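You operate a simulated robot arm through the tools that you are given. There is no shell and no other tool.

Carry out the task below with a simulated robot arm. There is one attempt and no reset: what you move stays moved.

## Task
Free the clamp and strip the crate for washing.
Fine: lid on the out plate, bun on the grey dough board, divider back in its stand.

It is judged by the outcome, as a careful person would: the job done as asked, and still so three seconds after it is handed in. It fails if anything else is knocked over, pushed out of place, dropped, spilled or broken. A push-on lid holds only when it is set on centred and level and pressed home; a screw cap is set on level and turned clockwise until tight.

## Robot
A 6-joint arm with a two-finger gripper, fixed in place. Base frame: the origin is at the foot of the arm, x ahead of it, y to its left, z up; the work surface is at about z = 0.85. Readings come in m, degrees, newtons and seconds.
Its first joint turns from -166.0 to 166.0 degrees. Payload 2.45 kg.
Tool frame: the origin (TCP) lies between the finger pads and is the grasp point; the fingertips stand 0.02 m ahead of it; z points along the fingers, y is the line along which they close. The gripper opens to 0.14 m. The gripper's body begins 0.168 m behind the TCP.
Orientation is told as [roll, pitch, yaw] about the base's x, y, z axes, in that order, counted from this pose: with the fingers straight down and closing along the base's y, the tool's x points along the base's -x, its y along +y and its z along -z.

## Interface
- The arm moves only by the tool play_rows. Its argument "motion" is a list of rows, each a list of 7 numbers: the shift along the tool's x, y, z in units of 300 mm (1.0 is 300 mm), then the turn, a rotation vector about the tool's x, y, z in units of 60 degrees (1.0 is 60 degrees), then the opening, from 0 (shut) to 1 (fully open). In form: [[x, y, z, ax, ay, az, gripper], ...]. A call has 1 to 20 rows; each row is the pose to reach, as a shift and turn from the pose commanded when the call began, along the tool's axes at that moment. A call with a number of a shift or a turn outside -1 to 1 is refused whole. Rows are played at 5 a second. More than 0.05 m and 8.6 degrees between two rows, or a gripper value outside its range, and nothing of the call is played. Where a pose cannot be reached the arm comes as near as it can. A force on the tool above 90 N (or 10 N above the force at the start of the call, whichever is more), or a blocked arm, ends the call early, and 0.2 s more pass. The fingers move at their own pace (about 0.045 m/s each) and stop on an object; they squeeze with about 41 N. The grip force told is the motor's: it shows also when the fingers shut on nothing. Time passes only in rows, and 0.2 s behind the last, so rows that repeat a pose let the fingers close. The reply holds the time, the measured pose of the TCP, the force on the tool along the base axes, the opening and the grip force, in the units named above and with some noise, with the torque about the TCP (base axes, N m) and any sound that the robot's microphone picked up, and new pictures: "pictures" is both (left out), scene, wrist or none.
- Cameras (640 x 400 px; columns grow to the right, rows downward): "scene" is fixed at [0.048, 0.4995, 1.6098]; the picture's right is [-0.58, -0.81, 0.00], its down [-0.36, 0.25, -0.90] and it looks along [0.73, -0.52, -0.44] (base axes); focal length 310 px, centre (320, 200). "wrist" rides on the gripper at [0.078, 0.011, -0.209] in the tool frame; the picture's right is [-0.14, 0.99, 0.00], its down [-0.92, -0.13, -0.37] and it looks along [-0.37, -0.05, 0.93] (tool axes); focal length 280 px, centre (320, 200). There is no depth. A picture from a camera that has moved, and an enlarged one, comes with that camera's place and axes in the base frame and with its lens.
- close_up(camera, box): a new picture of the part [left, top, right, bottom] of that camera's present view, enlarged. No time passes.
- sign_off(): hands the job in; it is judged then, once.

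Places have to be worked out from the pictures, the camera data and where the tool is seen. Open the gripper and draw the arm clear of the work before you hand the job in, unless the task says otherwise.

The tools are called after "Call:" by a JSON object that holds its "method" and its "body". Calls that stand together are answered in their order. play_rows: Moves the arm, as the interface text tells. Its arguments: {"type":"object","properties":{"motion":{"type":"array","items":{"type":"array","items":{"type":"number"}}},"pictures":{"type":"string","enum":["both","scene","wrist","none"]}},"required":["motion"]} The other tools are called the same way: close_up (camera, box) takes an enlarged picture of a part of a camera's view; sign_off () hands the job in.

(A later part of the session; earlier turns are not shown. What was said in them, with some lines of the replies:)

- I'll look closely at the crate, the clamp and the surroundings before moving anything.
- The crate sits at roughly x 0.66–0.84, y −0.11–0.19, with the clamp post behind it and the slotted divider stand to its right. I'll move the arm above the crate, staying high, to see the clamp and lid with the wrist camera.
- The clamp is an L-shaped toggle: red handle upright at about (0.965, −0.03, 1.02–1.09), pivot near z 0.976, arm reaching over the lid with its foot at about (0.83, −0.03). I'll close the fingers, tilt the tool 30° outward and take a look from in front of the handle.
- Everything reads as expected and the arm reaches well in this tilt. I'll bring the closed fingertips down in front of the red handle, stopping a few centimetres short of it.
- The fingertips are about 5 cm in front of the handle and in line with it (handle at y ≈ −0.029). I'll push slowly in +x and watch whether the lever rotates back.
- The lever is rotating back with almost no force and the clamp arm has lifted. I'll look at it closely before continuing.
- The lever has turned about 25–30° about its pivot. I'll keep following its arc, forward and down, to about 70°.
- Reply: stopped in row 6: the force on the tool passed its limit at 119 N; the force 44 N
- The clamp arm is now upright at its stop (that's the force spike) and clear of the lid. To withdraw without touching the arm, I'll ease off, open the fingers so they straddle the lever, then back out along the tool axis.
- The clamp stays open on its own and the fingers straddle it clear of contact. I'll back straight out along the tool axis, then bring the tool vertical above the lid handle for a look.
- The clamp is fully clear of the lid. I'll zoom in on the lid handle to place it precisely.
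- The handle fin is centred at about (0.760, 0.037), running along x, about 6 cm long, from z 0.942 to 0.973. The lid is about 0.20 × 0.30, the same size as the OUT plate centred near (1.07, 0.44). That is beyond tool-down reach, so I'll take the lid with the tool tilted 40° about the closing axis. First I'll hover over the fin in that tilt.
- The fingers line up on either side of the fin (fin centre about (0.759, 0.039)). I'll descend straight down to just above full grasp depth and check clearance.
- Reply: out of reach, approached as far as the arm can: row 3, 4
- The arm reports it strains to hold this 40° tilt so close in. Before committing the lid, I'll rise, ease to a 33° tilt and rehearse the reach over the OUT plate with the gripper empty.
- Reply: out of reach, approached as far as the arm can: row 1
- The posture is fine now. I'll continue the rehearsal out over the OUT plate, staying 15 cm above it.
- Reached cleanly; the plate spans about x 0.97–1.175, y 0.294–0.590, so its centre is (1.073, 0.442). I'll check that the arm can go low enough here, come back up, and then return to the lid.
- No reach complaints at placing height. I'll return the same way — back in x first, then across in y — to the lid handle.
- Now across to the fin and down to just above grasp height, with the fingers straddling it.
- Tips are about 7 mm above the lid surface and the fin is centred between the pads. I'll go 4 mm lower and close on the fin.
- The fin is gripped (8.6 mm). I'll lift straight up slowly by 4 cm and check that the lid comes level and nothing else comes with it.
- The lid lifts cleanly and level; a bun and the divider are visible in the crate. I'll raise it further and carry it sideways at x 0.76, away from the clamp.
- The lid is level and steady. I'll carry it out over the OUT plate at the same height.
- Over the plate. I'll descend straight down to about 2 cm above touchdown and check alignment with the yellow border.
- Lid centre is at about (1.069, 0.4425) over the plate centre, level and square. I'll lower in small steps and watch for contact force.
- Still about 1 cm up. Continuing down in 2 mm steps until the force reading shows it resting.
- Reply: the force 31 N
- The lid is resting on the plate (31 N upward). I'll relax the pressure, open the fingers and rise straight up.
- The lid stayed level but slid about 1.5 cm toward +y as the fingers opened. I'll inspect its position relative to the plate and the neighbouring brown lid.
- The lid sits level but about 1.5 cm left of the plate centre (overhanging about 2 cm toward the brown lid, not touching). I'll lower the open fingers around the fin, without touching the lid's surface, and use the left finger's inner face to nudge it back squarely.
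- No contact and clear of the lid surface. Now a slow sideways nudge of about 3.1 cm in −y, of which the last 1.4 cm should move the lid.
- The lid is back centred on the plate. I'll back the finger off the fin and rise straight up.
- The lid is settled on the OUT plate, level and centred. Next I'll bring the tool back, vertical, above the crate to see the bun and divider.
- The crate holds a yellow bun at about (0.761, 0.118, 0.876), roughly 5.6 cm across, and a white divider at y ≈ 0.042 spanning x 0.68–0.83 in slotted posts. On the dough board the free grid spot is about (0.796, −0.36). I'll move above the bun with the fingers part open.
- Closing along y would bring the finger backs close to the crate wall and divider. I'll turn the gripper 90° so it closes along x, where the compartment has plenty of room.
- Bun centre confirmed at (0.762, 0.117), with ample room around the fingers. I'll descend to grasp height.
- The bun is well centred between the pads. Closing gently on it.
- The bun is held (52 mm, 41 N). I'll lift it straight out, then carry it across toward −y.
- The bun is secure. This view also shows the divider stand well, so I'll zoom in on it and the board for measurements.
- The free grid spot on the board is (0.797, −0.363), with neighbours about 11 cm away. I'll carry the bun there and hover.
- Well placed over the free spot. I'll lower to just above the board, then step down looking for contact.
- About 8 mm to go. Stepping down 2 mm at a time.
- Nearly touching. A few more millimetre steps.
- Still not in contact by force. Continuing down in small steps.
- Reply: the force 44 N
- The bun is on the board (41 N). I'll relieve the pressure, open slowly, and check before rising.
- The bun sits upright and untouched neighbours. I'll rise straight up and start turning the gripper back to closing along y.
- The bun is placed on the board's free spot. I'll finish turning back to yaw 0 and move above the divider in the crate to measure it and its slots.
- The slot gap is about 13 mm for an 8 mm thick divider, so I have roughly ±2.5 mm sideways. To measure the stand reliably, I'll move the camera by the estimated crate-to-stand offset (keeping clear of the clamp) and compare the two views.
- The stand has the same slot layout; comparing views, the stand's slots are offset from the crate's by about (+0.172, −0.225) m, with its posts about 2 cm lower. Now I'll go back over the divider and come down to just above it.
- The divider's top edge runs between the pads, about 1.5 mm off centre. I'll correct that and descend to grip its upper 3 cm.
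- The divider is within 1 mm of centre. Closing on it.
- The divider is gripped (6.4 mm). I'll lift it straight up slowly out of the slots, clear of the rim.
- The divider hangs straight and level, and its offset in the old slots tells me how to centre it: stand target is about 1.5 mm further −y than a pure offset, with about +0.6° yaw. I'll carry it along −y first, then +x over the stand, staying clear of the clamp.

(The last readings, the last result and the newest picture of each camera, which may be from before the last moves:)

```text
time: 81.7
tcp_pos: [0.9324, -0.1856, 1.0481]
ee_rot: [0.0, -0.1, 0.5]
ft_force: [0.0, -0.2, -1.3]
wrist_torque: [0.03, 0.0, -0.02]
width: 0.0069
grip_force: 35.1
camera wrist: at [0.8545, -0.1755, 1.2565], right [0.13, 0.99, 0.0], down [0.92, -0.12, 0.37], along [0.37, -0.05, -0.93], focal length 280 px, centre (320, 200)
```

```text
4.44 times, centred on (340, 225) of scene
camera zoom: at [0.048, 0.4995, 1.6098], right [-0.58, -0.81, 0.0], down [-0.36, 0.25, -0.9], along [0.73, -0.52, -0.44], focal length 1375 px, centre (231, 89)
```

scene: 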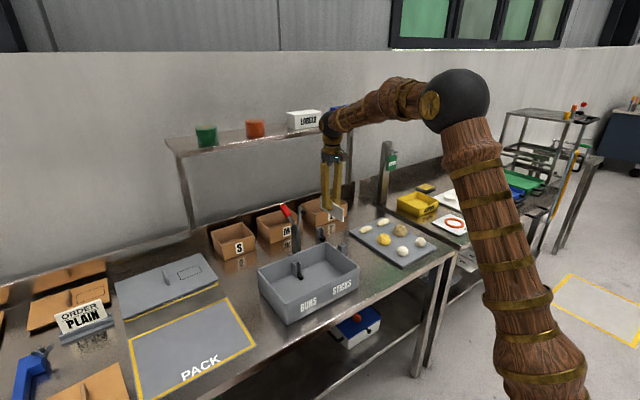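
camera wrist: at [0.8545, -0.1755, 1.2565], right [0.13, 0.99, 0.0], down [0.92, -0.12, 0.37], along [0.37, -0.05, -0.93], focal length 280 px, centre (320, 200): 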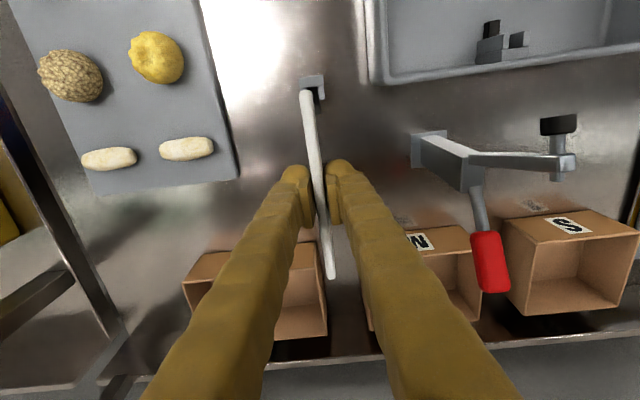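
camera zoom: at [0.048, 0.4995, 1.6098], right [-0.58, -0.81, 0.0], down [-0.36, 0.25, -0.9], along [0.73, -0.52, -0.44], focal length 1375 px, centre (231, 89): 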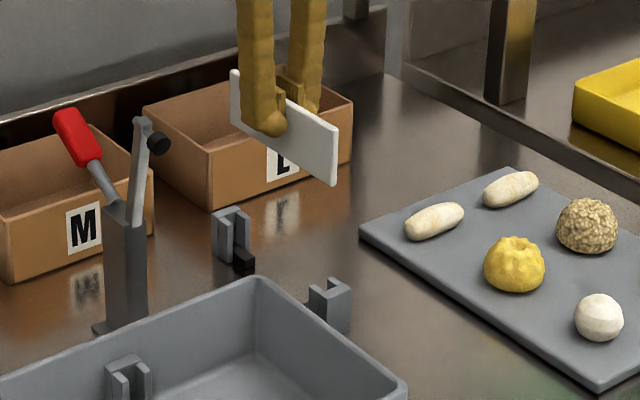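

The divider is above the stand. Before inserting I'll lower it to about 3 cm above the posts and re-measure the alignment with less parallax.

Call:
{"method": "play_rows", "body": {"motion": [[0, 0, 0.08, 0, 0, 0, 0], [0, 0, 0.16, 0, 0, 0, 0], [0, 0, 0.22, 0, 0, 0, 0], [0, 0, 0.22, 0, 0, 0, 0], [0, 0, 0.22, 0, 0, 0, 0]], "pictures": "wrist"}}

Call:
{"method": "close_up", "body": {"camera": "wrist", "box": [280, 60, 340, 100]}}

Call:
{"method": "close_up", "body": {"camera": "wrist", "box": [300, 210, 380, 290]}}

Call:
{"method": "close_up", "body": {"camera": "scene", "box": [300, 205, 370, 255]}}

```text
time: 82.9
tcp_pos: [0.9335, -0.1834, 0.9796]
ee_rot: [0.0, 0.0, 0.5]
ft_force: [-0.4, 0.2, -1.8]
wrist_torque: [-0.02, 0.03, -0.01]
width: 0.0065
grip_force: 34.7
camera wrist: at [0.8563, -0.1737, 1.1889], right [0.13, 0.99, 0.0], down [0.92, -0.12, 0.37], along [0.37, -0.05, -0.93], focal length 280 px, centre (320, 200)
```

wrist: 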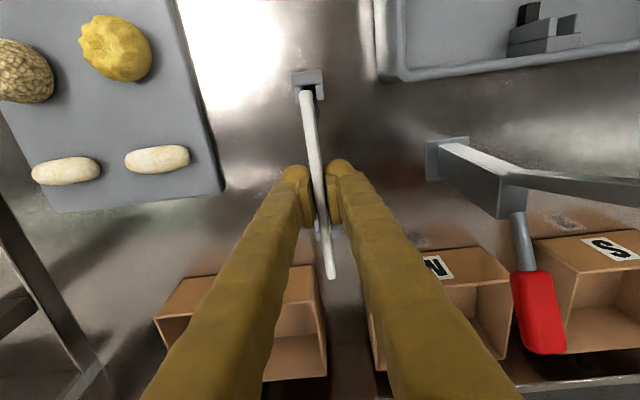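

```text
10.00 times, centred on (310, 80) of wrist
camera zoom: at [0.8563, -0.1737, 1.1889], right [0.13, 0.99, 0.0], down [0.92, -0.12, 0.37], along [0.37, -0.05, -0.93], focal length 2804 px, centre (420, 1400)
```

zoom: 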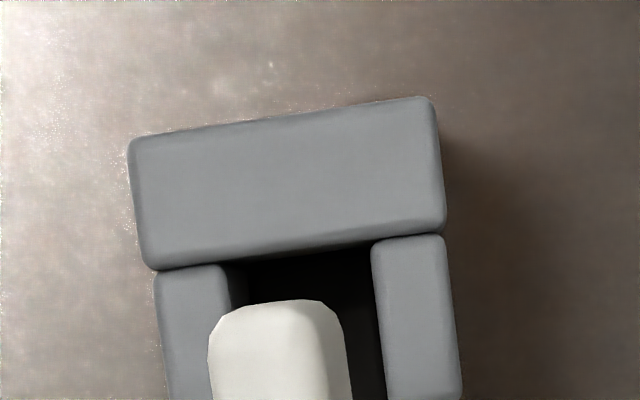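

```text
5.00 times, centred on (340, 250) of wrist
camera zoom: at [0.8563, -0.1737, 1.1889], right [0.13, 0.99, 0.0], down [0.92, -0.12, 0.37], along [0.37, -0.05, -0.93], focal length 1402 px, centre (220, -50)
```

zoom: 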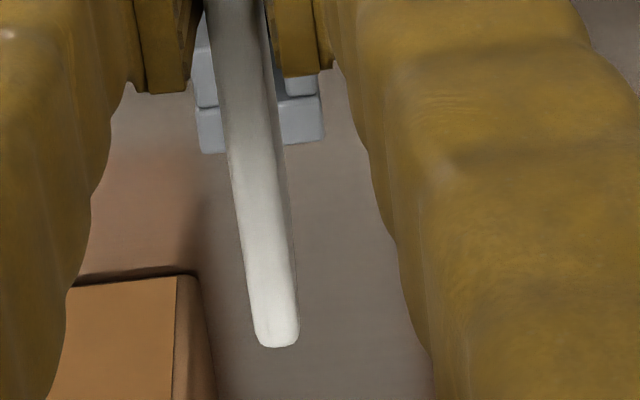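

```text
8.00 times, centred on (335, 230) of scene
camera zoom: at [0.048, 0.4995, 1.6098], right [-0.58, -0.81, 0.0], down [-0.36, 0.25, -0.9], along [0.73, -0.52, -0.44], focal length 2476 px, centre (200, -40)
```

zoom: 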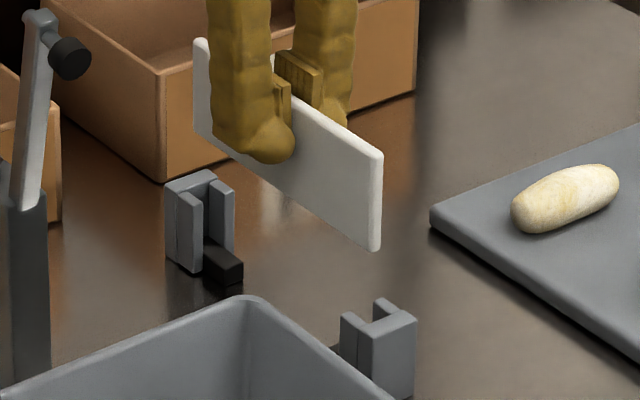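

Measured relative to the slots, the divider is centred lengthwise (about 3.4 mm clearance each end) but about 1.7 mm too far to +y. I'll correct that and descend to just above the prong tops for a final look.

Call:
{"method": "play_rows", "body": {"motion": [[0, -0.003, 0.02, 0, 0, 0, 0], [0, -0.0057, 0.045, 0, 0, 0, 0], [0, -0.0057, 0.075, 0, 0, 0, 0], [0, -0.0057, 0.075, 0, 0, 0, 0], [0, -0.0057, 0.075, 0, 0, 0, 0]], "pictures": "wrist"}}

Call:
{"method": "close_up", "body": {"camera": "wrist", "box": [280, 60, 340, 100]}}

Call:
{"method": "close_up", "body": {"camera": "wrist", "box": [300, 210, 380, 290]}}

Call:
{"method": "close_up", "body": {"camera": "scene", "box": [300, 205, 370, 255]}}

```text
time: 84.1
tcp_pos: [0.9315, -0.1861, 0.9589]
ee_rot: [0.0, -0.1, 0.4]
ft_force: [-0.4, 0.1, -1.4]
wrist_torque: [0.0, 0.03, 0.02]
width: 0.0064
grip_force: 35.1
camera wrist: at [0.855, -0.1768, 1.1675], right [0.13, 0.99, 0.0], down [0.92, -0.12, 0.37], along [0.37, -0.05, -0.93], focal length 280 px, centre (320, 200)
```

wrist: 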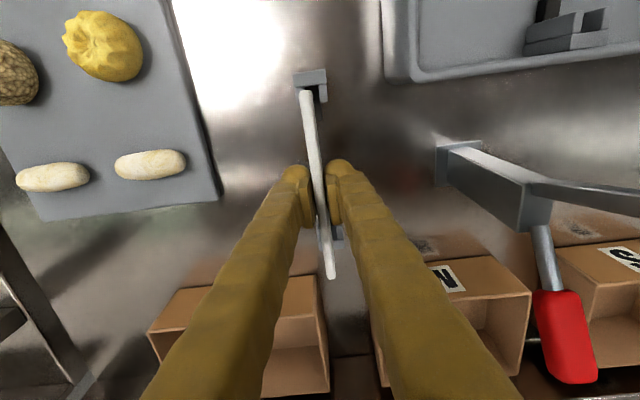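

```text
10.00 times, centred on (310, 80) of wrist
camera zoom: at [0.855, -0.1768, 1.1675], right [0.13, 0.99, 0.0], down [0.92, -0.12, 0.37], along [0.37, -0.05, -0.93], focal length 2804 px, centre (420, 1400)
```

zoom: 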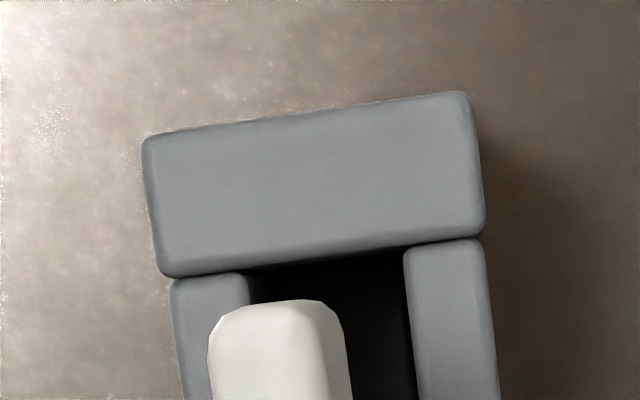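

```text
5.00 times, centred on (340, 250) of wrist
camera zoom: at [0.855, -0.1768, 1.1675], right [0.13, 0.99, 0.0], down [0.92, -0.12, 0.37], along [0.37, -0.05, -0.93], focal length 1402 px, centre (220, -50)
```

zoom: 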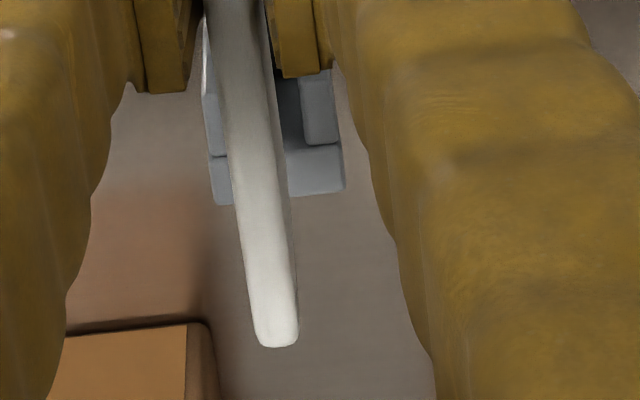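

```text
8.00 times, centred on (335, 230) of scene
camera zoom: at [0.048, 0.4995, 1.6098], right [-0.58, -0.81, 0.0], down [-0.36, 0.25, -0.9], along [0.73, -0.52, -0.44], focal length 2476 px, centre (200, -40)
```

zoom: 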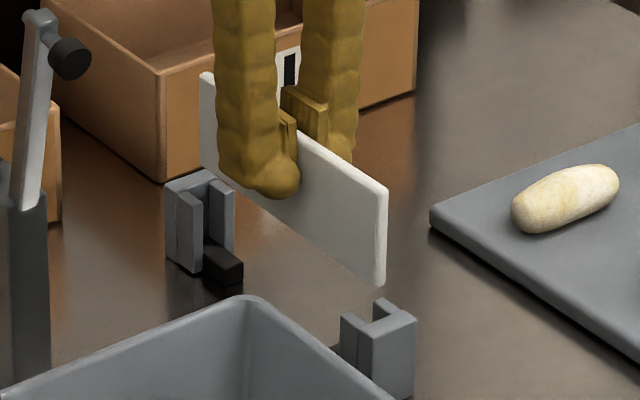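

Now the slots read about 1.8 mm to the +y side of the divider — my correction overshot slightly. I'll give back half of it, let the arm settle, and re-check.

Call:
{"method": "play_rows", "body": {"motion": [[0, 0.003, 0, 0, 0, 0, 0], [0, 0.003, 0, 0, 0, 0, 0], [0, 0.003, 0, 0, 0, 0, 0], [0, 0.003, 0, 0, 0, 0, 0], [0, 0.003, 0, 0, 0, 0, 0]], "pictures": "wrist"}}

Call:
{"method": "close_up", "body": {"camera": "wrist", "box": [280, 60, 340, 100]}}

Call:
{"method": "close_up", "body": {"camera": "wrist", "box": [300, 210, 380, 290]}}

```text
time: 85.3
tcp_pos: [0.9323, -0.1855, 0.9583]
ee_rot: [-0.1, 0.0, 0.6]
ft_force: [-0.1, 0.3, -1.4]
wrist_torque: [0.01, -0.01, 0.0]
width: 0.0065
grip_force: 35.0
camera wrist: at [0.8551, -0.1761, 1.1679], right [0.13, 0.99, 0.0], down [0.92, -0.12, 0.37], along [0.37, -0.05, -0.93], focal length 280 px, centre (320, 200)
```

wrist: 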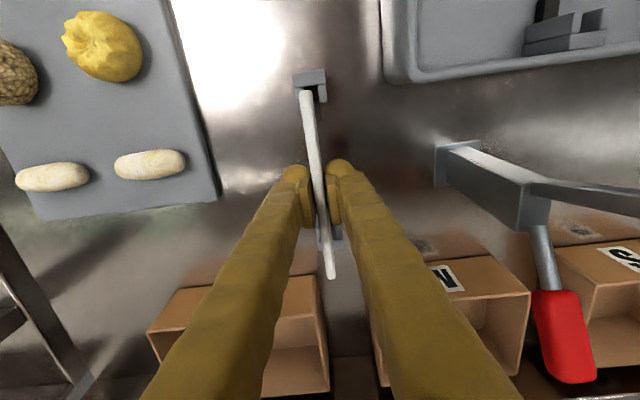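

```text
10.00 times, centred on (310, 80) of wrist
camera zoom: at [0.8551, -0.1761, 1.1679], right [0.13, 0.99, 0.0], down [0.92, -0.12, 0.37], along [0.37, -0.05, -0.93], focal length 2804 px, centre (420, 1400)
```

zoom: 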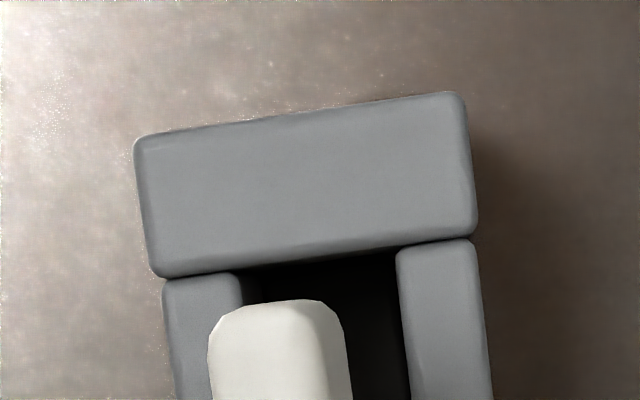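

```text
5.00 times, centred on (340, 250) of wrist
camera zoom: at [0.8551, -0.1761, 1.1679], right [0.13, 0.99, 0.0], down [0.92, -0.12, 0.37], along [0.37, -0.05, -0.93], focal length 1402 px, centre (220, -50)
```

zoom: 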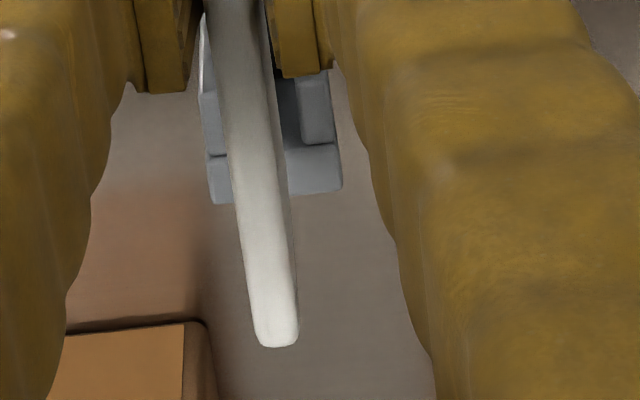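

Remaining offset is about 1.2 mm, inside the clearance. I'll trim 1 mm toward +y and come down to just above the prongs.

Call:
{"method": "play_rows", "body": {"motion": [[0, 0.0033, 0.008, 0, 0, 0, 0], [0, 0.0033, 0.016, 0, 0, 0, 0], [0, 0.0033, 0.016, 0, 0, 0, 0], [0, 0.0033, 0.016, 0, 0, 0, 0]], "pictures": "wrist"}}

Call:
{"method": "close_up", "body": {"camera": "wrist", "box": [280, 60, 340, 100]}}

Call:
{"method": "close_up", "body": {"camera": "wrist", "box": [300, 210, 380, 290]}}

Call:
{"method": "close_up", "body": {"camera": "scene", "box": [300, 205, 370, 255]}}

```text
time: 86.3
tcp_pos: [0.9312, -0.1845, 0.9546]
ee_rot: [0.0, -0.1, 0.5]
ft_force: [-0.4, 0.6, -1.8]
wrist_torque: [0.01, 0.0, 0.01]
width: 0.0066
grip_force: 34.8
camera wrist: at [0.8547, -0.175, 1.1628], right [0.13, 0.99, 0.0], down [0.92, -0.12, 0.37], along [0.37, -0.05, -0.93], focal length 280 px, centre (320, 200)
```

wrist: 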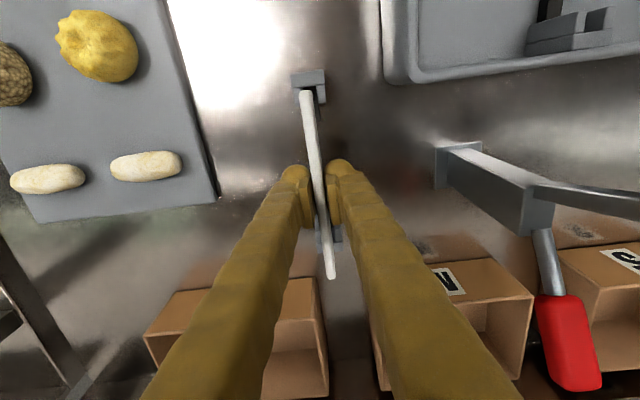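

```text
10.00 times, centred on (310, 80) of wrist
camera zoom: at [0.8547, -0.175, 1.1628], right [0.13, 0.99, 0.0], down [0.92, -0.12, 0.37], along [0.37, -0.05, -0.93], focal length 2804 px, centre (420, 1400)
```

zoom: 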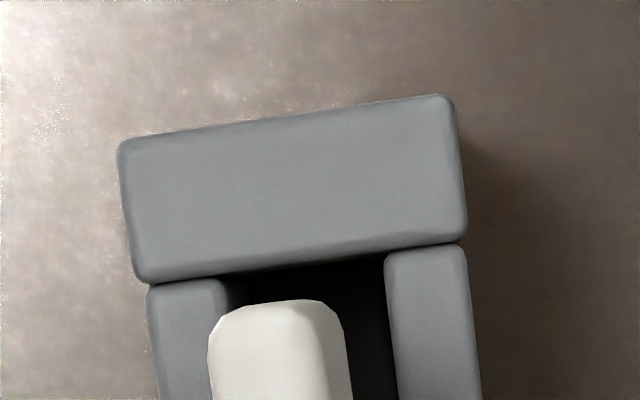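

```text
5.00 times, centred on (340, 250) of wrist
camera zoom: at [0.8547, -0.175, 1.1628], right [0.13, 0.99, 0.0], down [0.92, -0.12, 0.37], along [0.37, -0.05, -0.93], focal length 1402 px, centre (220, -50)
```

zoom: 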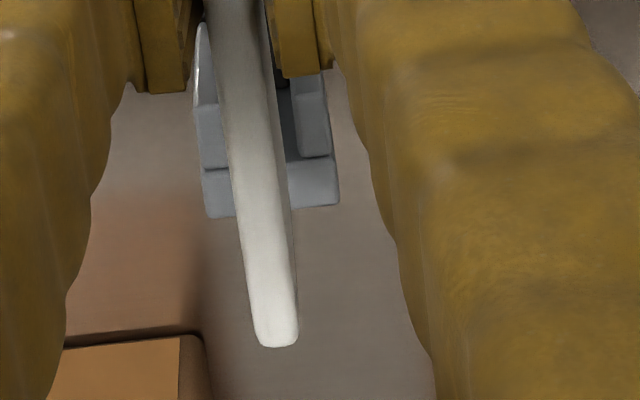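

```text
8.00 times, centred on (335, 230) of scene
camera zoom: at [0.048, 0.4995, 1.6098], right [-0.58, -0.81, 0.0], down [-0.36, 0.25, -0.9], along [0.73, -0.52, -0.44], focal length 2476 px, centre (200, -40)
```

zoom: 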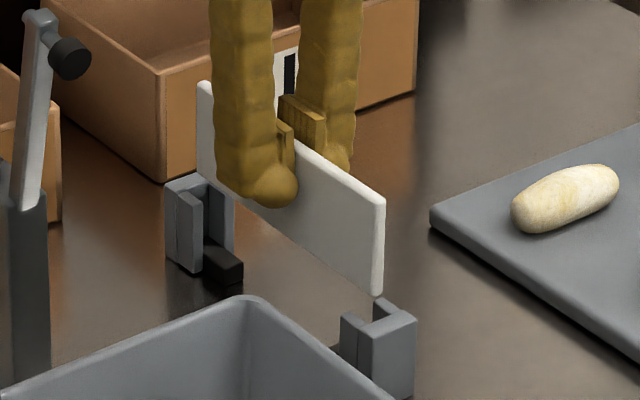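

Near and far slots now both line up with the divider to within a fraction of a millimetre. I'll lower it 1 cm to enter the slots and check force.

Call:
{"method": "play_rows", "body": {"motion": [[0, 0, 0.01, 0, 0, 0, 0], [0, 0, 0.02, 0, 0, 0, 0], [0, 0, 0.03, 0, 0, 0, 0], [0, 0, 0.04, 0, 0, 0, 0], [0, 0, 0.04, 0, 0, 0, 0]], "pictures": "wrist"}}

Call:
{"method": "close_up", "body": {"camera": "wrist", "box": [280, 60, 340, 100]}}

Call:
{"method": "close_up", "body": {"camera": "wrist", "box": [300, 210, 380, 290]}}

Call:
{"method": "close_up", "body": {"camera": "scene", "box": [300, 205, 370, 255]}}

```text
time: 87.5
tcp_pos: [0.9315, -0.1843, 0.9422]
ee_rot: [0.1, 0.0, 0.5]
ft_force: [-0.2, -0.5, -0.1]
wrist_torque: [0.01, -0.02, -0.01]
width: 0.0066
grip_force: 35.1
camera wrist: at [0.8546, -0.175, 1.1503], right [0.13, 0.99, 0.0], down [0.92, -0.12, 0.37], along [0.37, -0.05, -0.93], focal length 280 px, centre (320, 200)
```

wrist: 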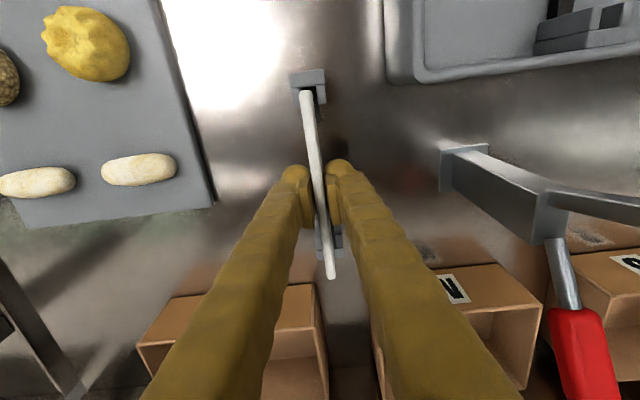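

```text
10.00 times, centred on (310, 80) of wrist
camera zoom: at [0.8546, -0.175, 1.1503], right [0.13, 0.99, 0.0], down [0.92, -0.12, 0.37], along [0.37, -0.05, -0.93], focal length 2804 px, centre (420, 1400)
```

zoom: 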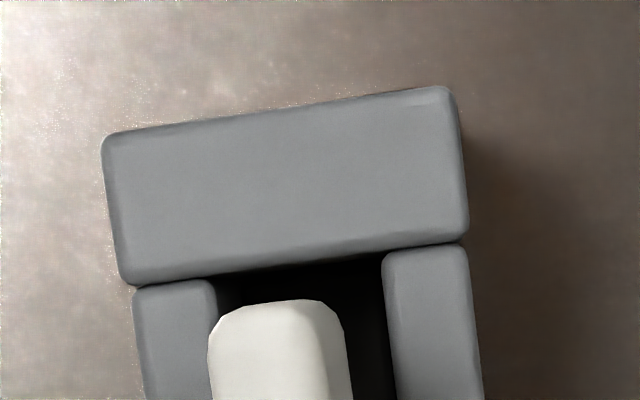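

```text
5.00 times, centred on (340, 250) of wrist
camera zoom: at [0.8546, -0.175, 1.1503], right [0.13, 0.99, 0.0], down [0.92, -0.12, 0.37], along [0.37, -0.05, -0.93], focal length 1402 px, centre (220, -50)
```

zoom: 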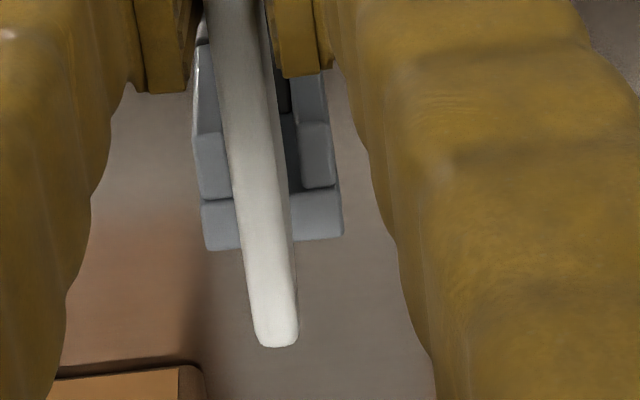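

```text
8.00 times, centred on (335, 230) of scene
camera zoom: at [0.048, 0.4995, 1.6098], right [-0.58, -0.81, 0.0], down [-0.36, 0.25, -0.9], along [0.73, -0.52, -0.44], focal length 2476 px, centre (200, -40)
```

zoom: 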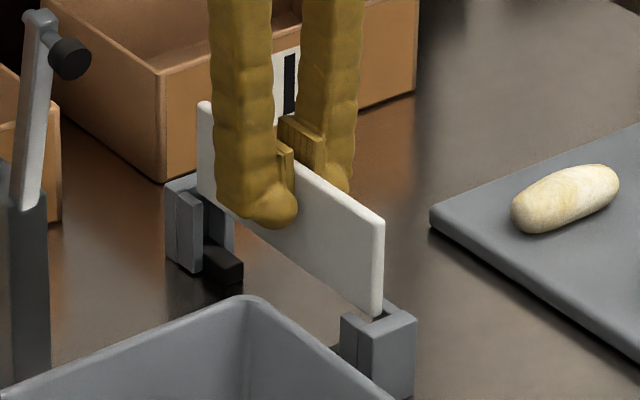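

It is entering both slots without touching. Continuing down in small steps, watching the force.

Call:
{"method": "play_rows", "body": {"motion": [[0, 0, 0.01, 0, 0, 0, 0], [0, 0, 0.02, 0, 0, 0, 0], [0, 0, 0.03, 0, 0, 0, 0], [0, 0, 0.04, 0, 0, 0, 0], [0, 0, 0.05, 0, 0, 0, 0], [0, 0, 0.05, 0, 0, 0, 0]], "pictures": "wrist"}}

Call:
{"method": "close_up", "body": {"camera": "wrist", "box": [280, 60, 340, 100]}}

Call:
{"method": "close_up", "body": {"camera": "scene", "box": [300, 205, 370, 255]}}

```text
time: 88.9
tcp_pos: [0.9324, -0.1857, 0.926]
ee_rot: [0.1, -0.1, 0.4]
ft_force: [-0.1, -0.1, -1.2]
wrist_torque: [-0.02, -0.02, -0.02]
width: 0.0067
grip_force: 35.0
camera wrist: at [0.8551, -0.1755, 1.1348], right [0.13, 0.99, 0.0], down [0.92, -0.12, 0.37], along [0.37, -0.05, -0.93], focal length 280 px, centre (320, 200)
```

wrist: 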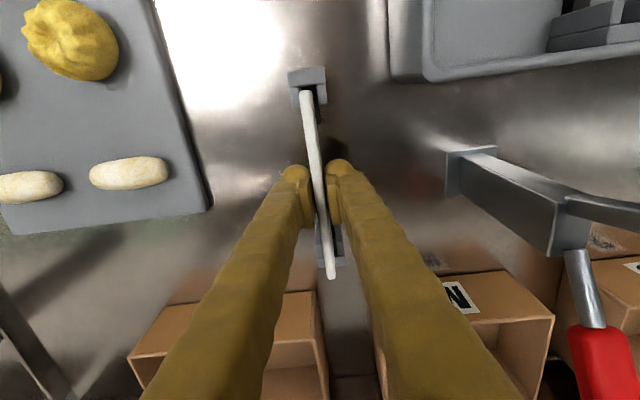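

```text
10.00 times, centred on (310, 80) of wrist
camera zoom: at [0.8551, -0.1755, 1.1348], right [0.13, 0.99, 0.0], down [0.92, -0.12, 0.37], along [0.37, -0.05, -0.93], focal length 2804 px, centre (420, 1400)
```

zoom: 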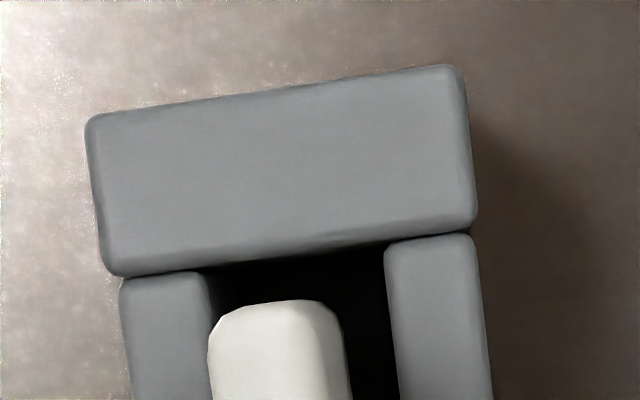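

```text
8.00 times, centred on (335, 230) of scene
camera zoom: at [0.048, 0.4995, 1.6098], right [-0.58, -0.81, 0.0], down [-0.36, 0.25, -0.9], along [0.73, -0.52, -0.44], focal length 2476 px, centre (200, -40)
```

zoom: 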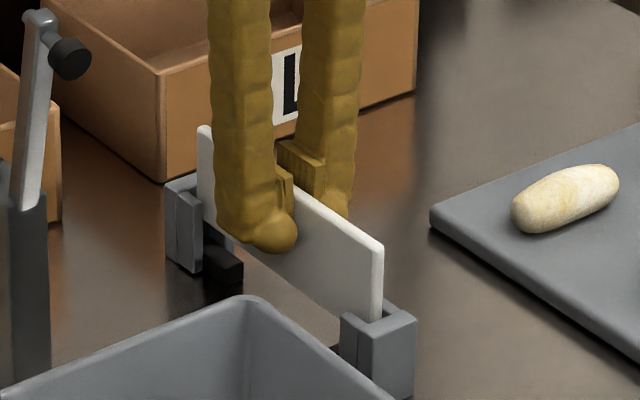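

Well inside both slots and still free. A few more steps down toward the ledge.

Call:
{"method": "play_rows", "body": {"motion": [[0, 0, 0.0067, 0, 0, 0, 0], [0, 0, 0.0133, 0, 0, 0, 0], [0, 0, 0.02, 0, 0, 0, 0], [0, 0, 0.0267, 0, 0, 0, 0], [0, 0, 0.0333, 0, 0, 0, 0], [0, 0, 0.0333, 0, 0, 0, 0]], "pictures": "none"}}

Call:
{"method": "close_up", "body": {"camera": "scene", "box": [300, 205, 370, 255]}}

```text
time: 90.3
tcp_pos: [0.9328, -0.1833, 0.9178]
ee_rot: [0.0, 0.0, 0.5]
ft_force: [0.3, 0.2, -1.0]
wrist_torque: [-0.01, 0.0, 0.04]
width: 0.0067
grip_force: 35.2
```

```text
8.00 times, centred on (335, 230) of scene
camera zoom: at [0.048, 0.4995, 1.6098], right [-0.58, -0.81, 0.0], down [-0.36, 0.25, -0.9], along [0.73, -0.52, -0.44], focal length 2476 px, centre (200, -40)
```

zoom: 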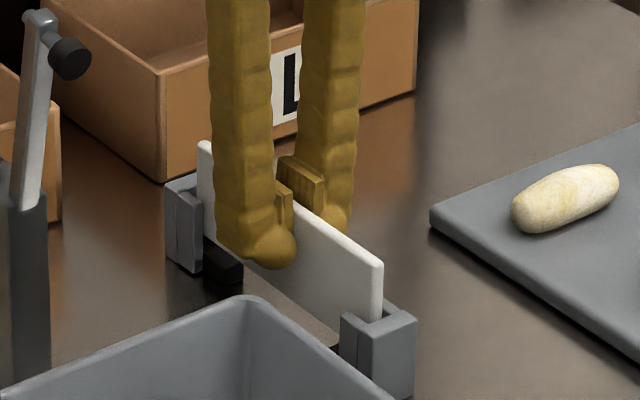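

Still no contact. Continuing.

Call:
{"method": "play_rows", "body": {"motion": [[0, 0, 0.0067, 0, 0, 0, 0], [0, 0, 0.0133, 0, 0, 0, 0], [0, 0, 0.0183, 0, 0, 0, 0], [0, 0, 0.0183, 0, 0, 0, 0]], "pictures": "none"}}

Call:
{"method": "close_up", "body": {"camera": "scene", "box": [300, 205, 370, 255]}}

```text
time: 91.3
tcp_pos: [0.931, -0.1843, 0.9114]
ee_rot: [-0.1, 0.0, 0.5]
ft_force: [-0.5, 0.5, -0.9]
wrist_torque: [-0.03, 0.03, -0.04]
width: 0.0067
grip_force: 34.6
```

```text
8.00 times, centred on (335, 230) of scene
camera zoom: at [0.048, 0.4995, 1.6098], right [-0.58, -0.81, 0.0], down [-0.36, 0.25, -0.9], along [0.73, -0.52, -0.44], focal length 2476 px, centre (200, -40)
```

zoom: 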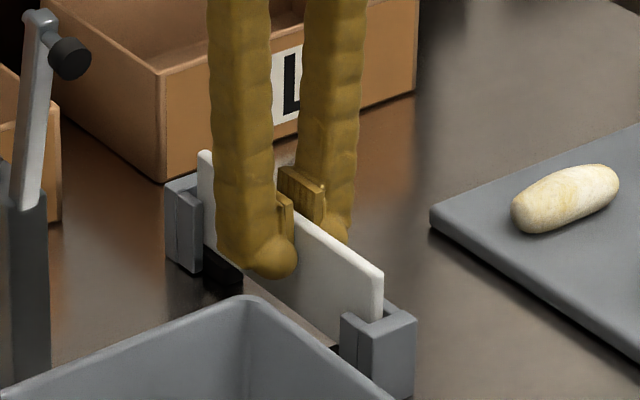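

Call:
{"method": "play_rows", "body": {"motion": [[0, 0, 0.004, 0, 0, 0, 0], [0, 0, 0.008, 0, 0, 0, 0], [0, 0, 0.012, 0, 0, 0, 0], [0, 0, 0.012, 0, 0, 0, 0]], "pictures": "none"}}

Call:
{"method": "close_up", "body": {"camera": "scene", "box": [300, 205, 370, 255]}}

```text
time: 92.3
tcp_pos: [0.9307, -0.1859, 0.9087]
ee_rot: [-0.1, -0.1, 0.5]
ft_force: [-9.1, -1.1, 26.6]
wrist_torque: [0.01, 0.33, 0.0]
width: 0.0065
grip_force: 34.7
```

```text
8.00 times, centred on (335, 230) of scene
camera zoom: at [0.048, 0.4995, 1.6098], right [-0.58, -0.81, 0.0], down [-0.36, 0.25, -0.9], along [0.73, -0.52, -0.44], focal length 2476 px, centre (200, -40)
```

zoom: 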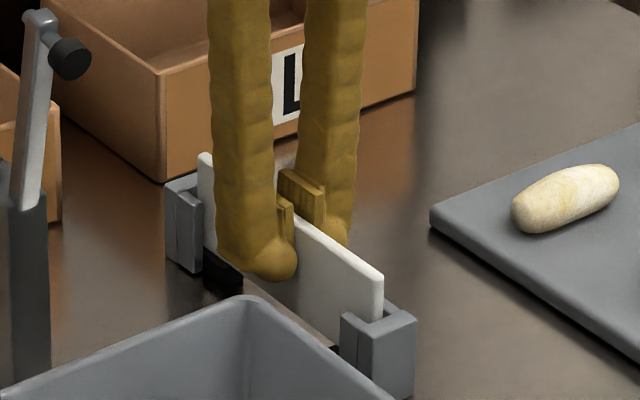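

The divider has bottomed on the stand's ledge (27 N). I'll relieve the pressure, open slowly and check it stays in the slots before rising.

Call:
{"method": "play_rows", "body": {"motion": [[0, 0, -0.003, 0, 0, 0, 0], [0, 0, -0.005, 0, 0, 0, 0], [0, 0, -0.005, 0, 0, 0, 0.06], [0, 0, -0.005, 0, 0, 0, 0.09], [0, 0, -0.005, 0, 0, 0, 0.14], [0, 0, -0.005, 0, 0, 0, 0.22], [0, 0, -0.005, 0, 0, 0, 0.3], [0, 0, -0.005, 0, 0, 0, 0.4], [0, 0, -0.005, 0, 0, 0, 0.4]], "pictures": "both"}}

Call:
{"method": "close_up", "body": {"camera": "scene", "box": [300, 205, 370, 255]}}

Call:
{"method": "close_up", "body": {"camera": "wrist", "box": [260, 60, 400, 300]}}

```text
time: 94.3
tcp_pos: [0.9303, -0.1845, 0.9094]
ee_rot: [0.0, 0.0, 0.5]
ft_force: [-0.3, 0.0, -0.8]
wrist_torque: [0.01, -0.02, 0.0]
width: 0.0561
grip_force: 0.1
camera wrist: at [0.8539, -0.1748, 1.118], right [0.13, 0.99, 0.0], down [0.92, -0.12, 0.37], along [0.37, -0.05, -0.93], focal length 280 px, centre (320, 200)
```

scene: 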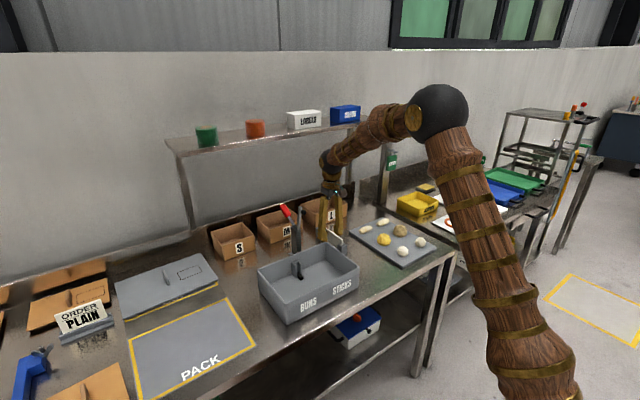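
wrist: 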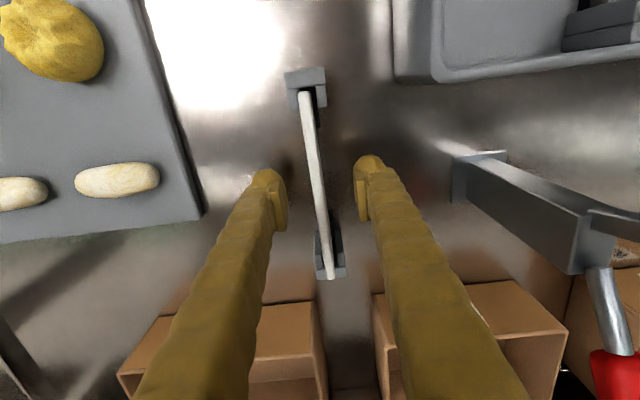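

```text
8.00 times, centred on (335, 230) of scene
camera zoom: at [0.048, 0.4995, 1.6098], right [-0.58, -0.81, 0.0], down [-0.36, 0.25, -0.9], along [0.73, -0.52, -0.44], focal length 2476 px, centre (200, -40)
```

zoom: 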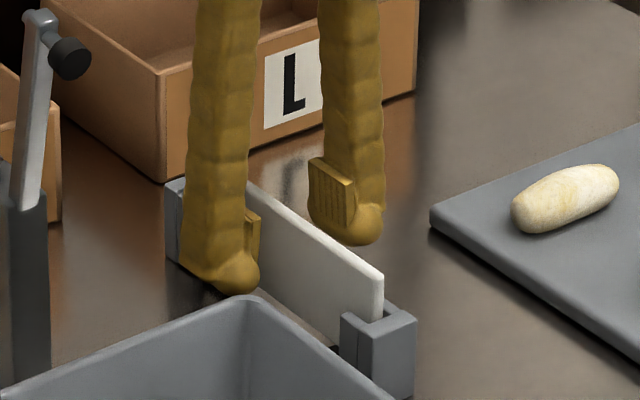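

```text
1.67 times, centred on (330, 180) of wrist
camera zoom: at [0.8539, -0.1748, 1.118], right [0.13, 0.99, 0.0], down [0.92, -0.12, 0.37], along [0.37, -0.05, -0.93], focal length 467 px, centre (303, 233)
```

zoom: 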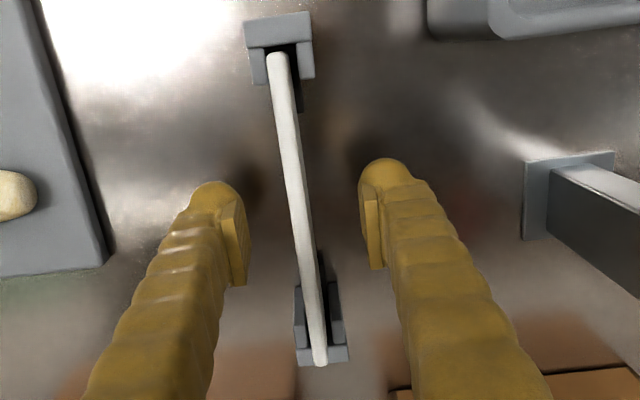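

The divider stands in both slots, released. I'll rise straight up, then draw the arm back.

Call:
{"method": "play_rows", "body": {"motion": [[0, 0, -0.03, 0, 0, 0, 0.4], [0, 0, -0.1, 0, 0, 0, 0.4], [0, 0, -0.2, 0, 0, 0, 0.4], [0, 0, -0.33, 0, 0, 0, 0.4], [0, 0, -0.47, 0, 0, 0, 0.4], [0, 0, -0.61, 0, 0, 0, 0.4], [0, 0, -0.75, 0, 0, 0, 0.4], [0.14, 0, -0.8, 0, 0, 0, 0.4], [0.28, 0, -0.85, 0, 0, 0, 0.4], [0.42, 0, -0.9, 0, 0, 0, 0.4], [0.56, 0, -0.9, 0, 0, 0, 0.4], [0.7, 0, -0.9, 0, 0, 0, 0.4], [0.84, 0, -0.9, 0, 0, 0, 0.4]], "pictures": "both"}}

Call:
{"method": "close_up", "body": {"camera": "scene", "box": [230, 180, 450, 330]}}

Call:
{"method": "close_up", "body": {"camera": "scene", "box": [0, 230, 240, 400]}}

Call:
{"method": "close_up", "body": {"camera": "scene", "box": [300, 205, 370, 255]}}

```text
time: 97.1
tcp_pos: [0.677, -0.1864, 1.178]
ee_rot: [0.0, -0.1, 0.5]
ft_force: [0.3, -0.1, -0.6]
wrist_torque: [0.0, 0.03, 0.0]
width: 0.0557
grip_force: 0.1
camera wrist: at [0.6008, -0.1772, 1.3869], right [0.13, 0.99, 0.0], down [0.92, -0.12, 0.37], along [0.37, -0.05, -0.93], focal length 280 px, centre (320, 200)
```

scene: 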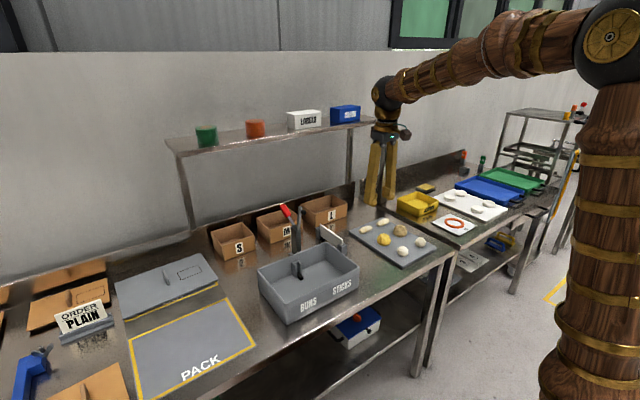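
wrist: 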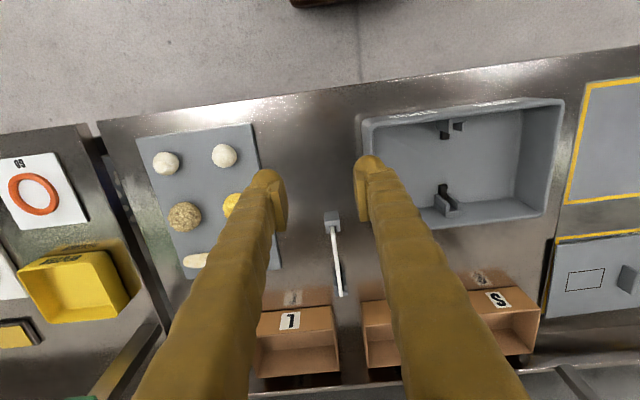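

```text
2.67 times, centred on (340, 255) of scene
camera zoom: at [0.048, 0.4995, 1.6098], right [-0.58, -0.81, 0.0], down [-0.36, 0.25, -0.9], along [0.73, -0.52, -0.44], focal length 825 px, centre (267, 53)
```

zoom: 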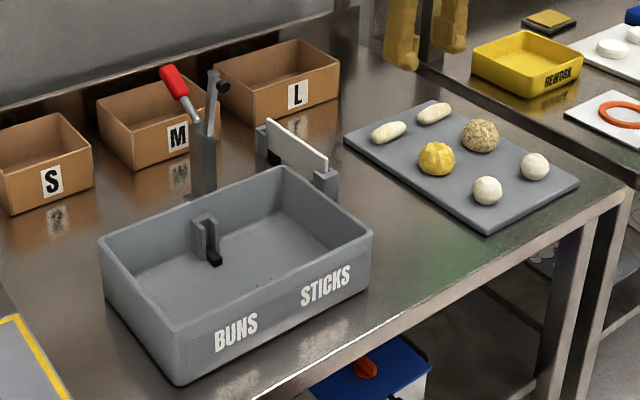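

```text
2.35 times, centred on (120, 315) of scene
camera zoom: at [0.048, 0.4995, 1.6098], right [-0.58, -0.81, 0.0], down [-0.36, 0.25, -0.9], along [0.73, -0.52, -0.44], focal length 728 px, centre (791, -71)
```

zoom: 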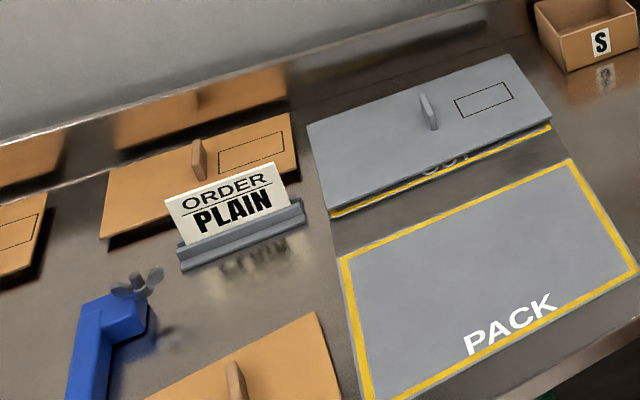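

```text
8.00 times, centred on (335, 230) of scene
camera zoom: at [0.048, 0.4995, 1.6098], right [-0.58, -0.81, 0.0], down [-0.36, 0.25, -0.9], along [0.73, -0.52, -0.44], focal length 2476 px, centre (200, -40)
```

zoom: 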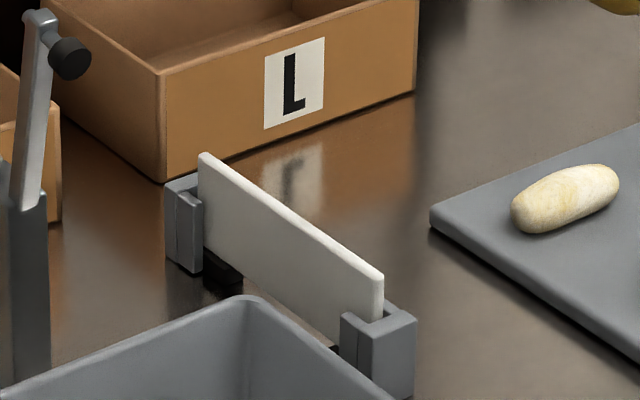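

All three parts look right: lid on the OUT plate, bun on the grey board, divider in its stand, clamp open, crate empty and in place. I'll open the gripper fully and draw the arm up and away.

Call:
{"method": "play_rows", "body": {"motion": [[0.02, -0.05, -0.08, 0, 0, 0, 0.7], [0.04, -0.1, -0.16, 0, 0, 0, 1], [0.06, -0.15, -0.24, 0, 0, 0, 1], [0.06, -0.2, -0.3, 0, 0, 0, 1], [0.06, -0.2, -0.3, 0, 0, 0, 1], [0.06, -0.2, -0.3, 0, 0, 0, 1]], "pictures": "both"}}

Call:
{"method": "close_up", "body": {"camera": "scene", "box": [100, 180, 460, 340]}}

```text
time: 98.5
tcp_pos: [0.6609, -0.245, 1.2675]
ee_rot: [0.0, -0.1, 0.6]
ft_force: [0.2, -0.5, -0.7]
wrist_torque: [-0.01, -0.01, 0.01]
width: 0.1401
grip_force: 0.1
camera wrist: at [0.5838, -0.2348, 1.477], right [0.13, 0.99, 0.0], down [0.92, -0.12, 0.37], along [0.37, -0.05, -0.93], focal length 280 px, centre (320, 200)
```

scene: 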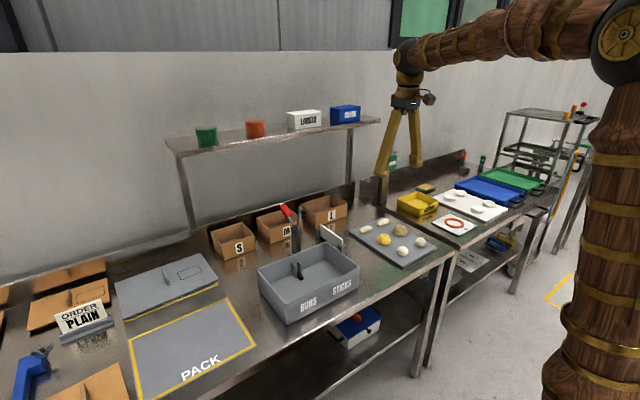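
wrist: 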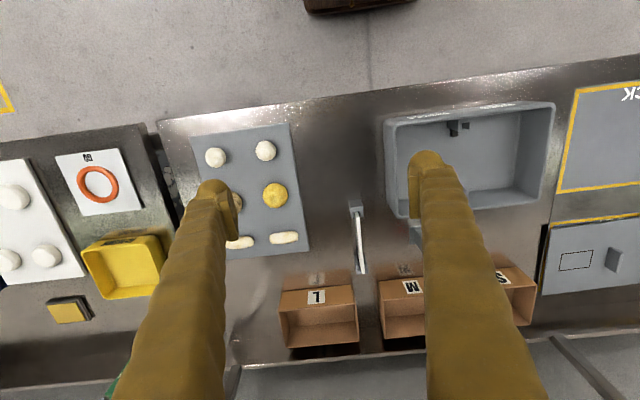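

```text
1.78 times, centred on (280, 260) of scene
camera zoom: at [0.048, 0.4995, 1.6098], right [-0.58, -0.81, 0.0], down [-0.36, 0.25, -0.9], along [0.73, -0.52, -0.44], focal length 550 px, centre (391, 93)
```

zoom: 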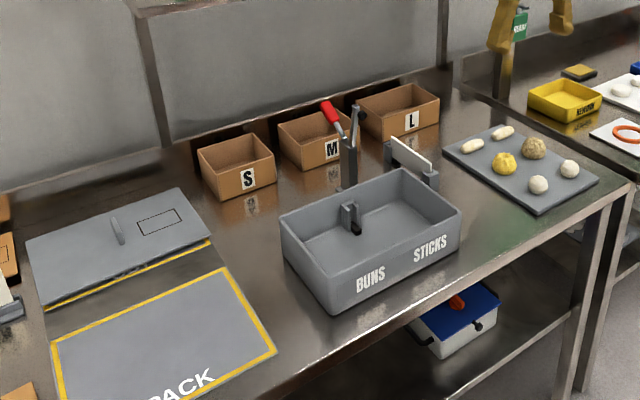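

Everything is settled: clamp free, lid centred on the OUT plate, bun on the grey dough board, divider standing in its stand, crate empty. Nothing else has moved, and the arm is clear with the gripper open. Handing in.

Call:
{"method": "sign_off", "body": {}}

```text
The job is handed in.
```

The clamp is free and the crate is stripped and ready for washing.

- **Lid:** it lies level and centred on the OUT plate. It slid about 1.5 cm sideways when I first let go, so I nudged it back into place.
- **Bun:** it sits on the free spot of the grey dough board, clear of the other pieces.
- **Divider:** it stands in both slots of its stand, resting on the ledge.
- **Clamp:** the handle is back and the arm is upright. It reached its stop with a brief 119 N push, and I saw no damage.

The crate is empty and still in its place. In the final pictures nothing else looked moved. I left the gripper open and the arm drawn well clear before handing in.
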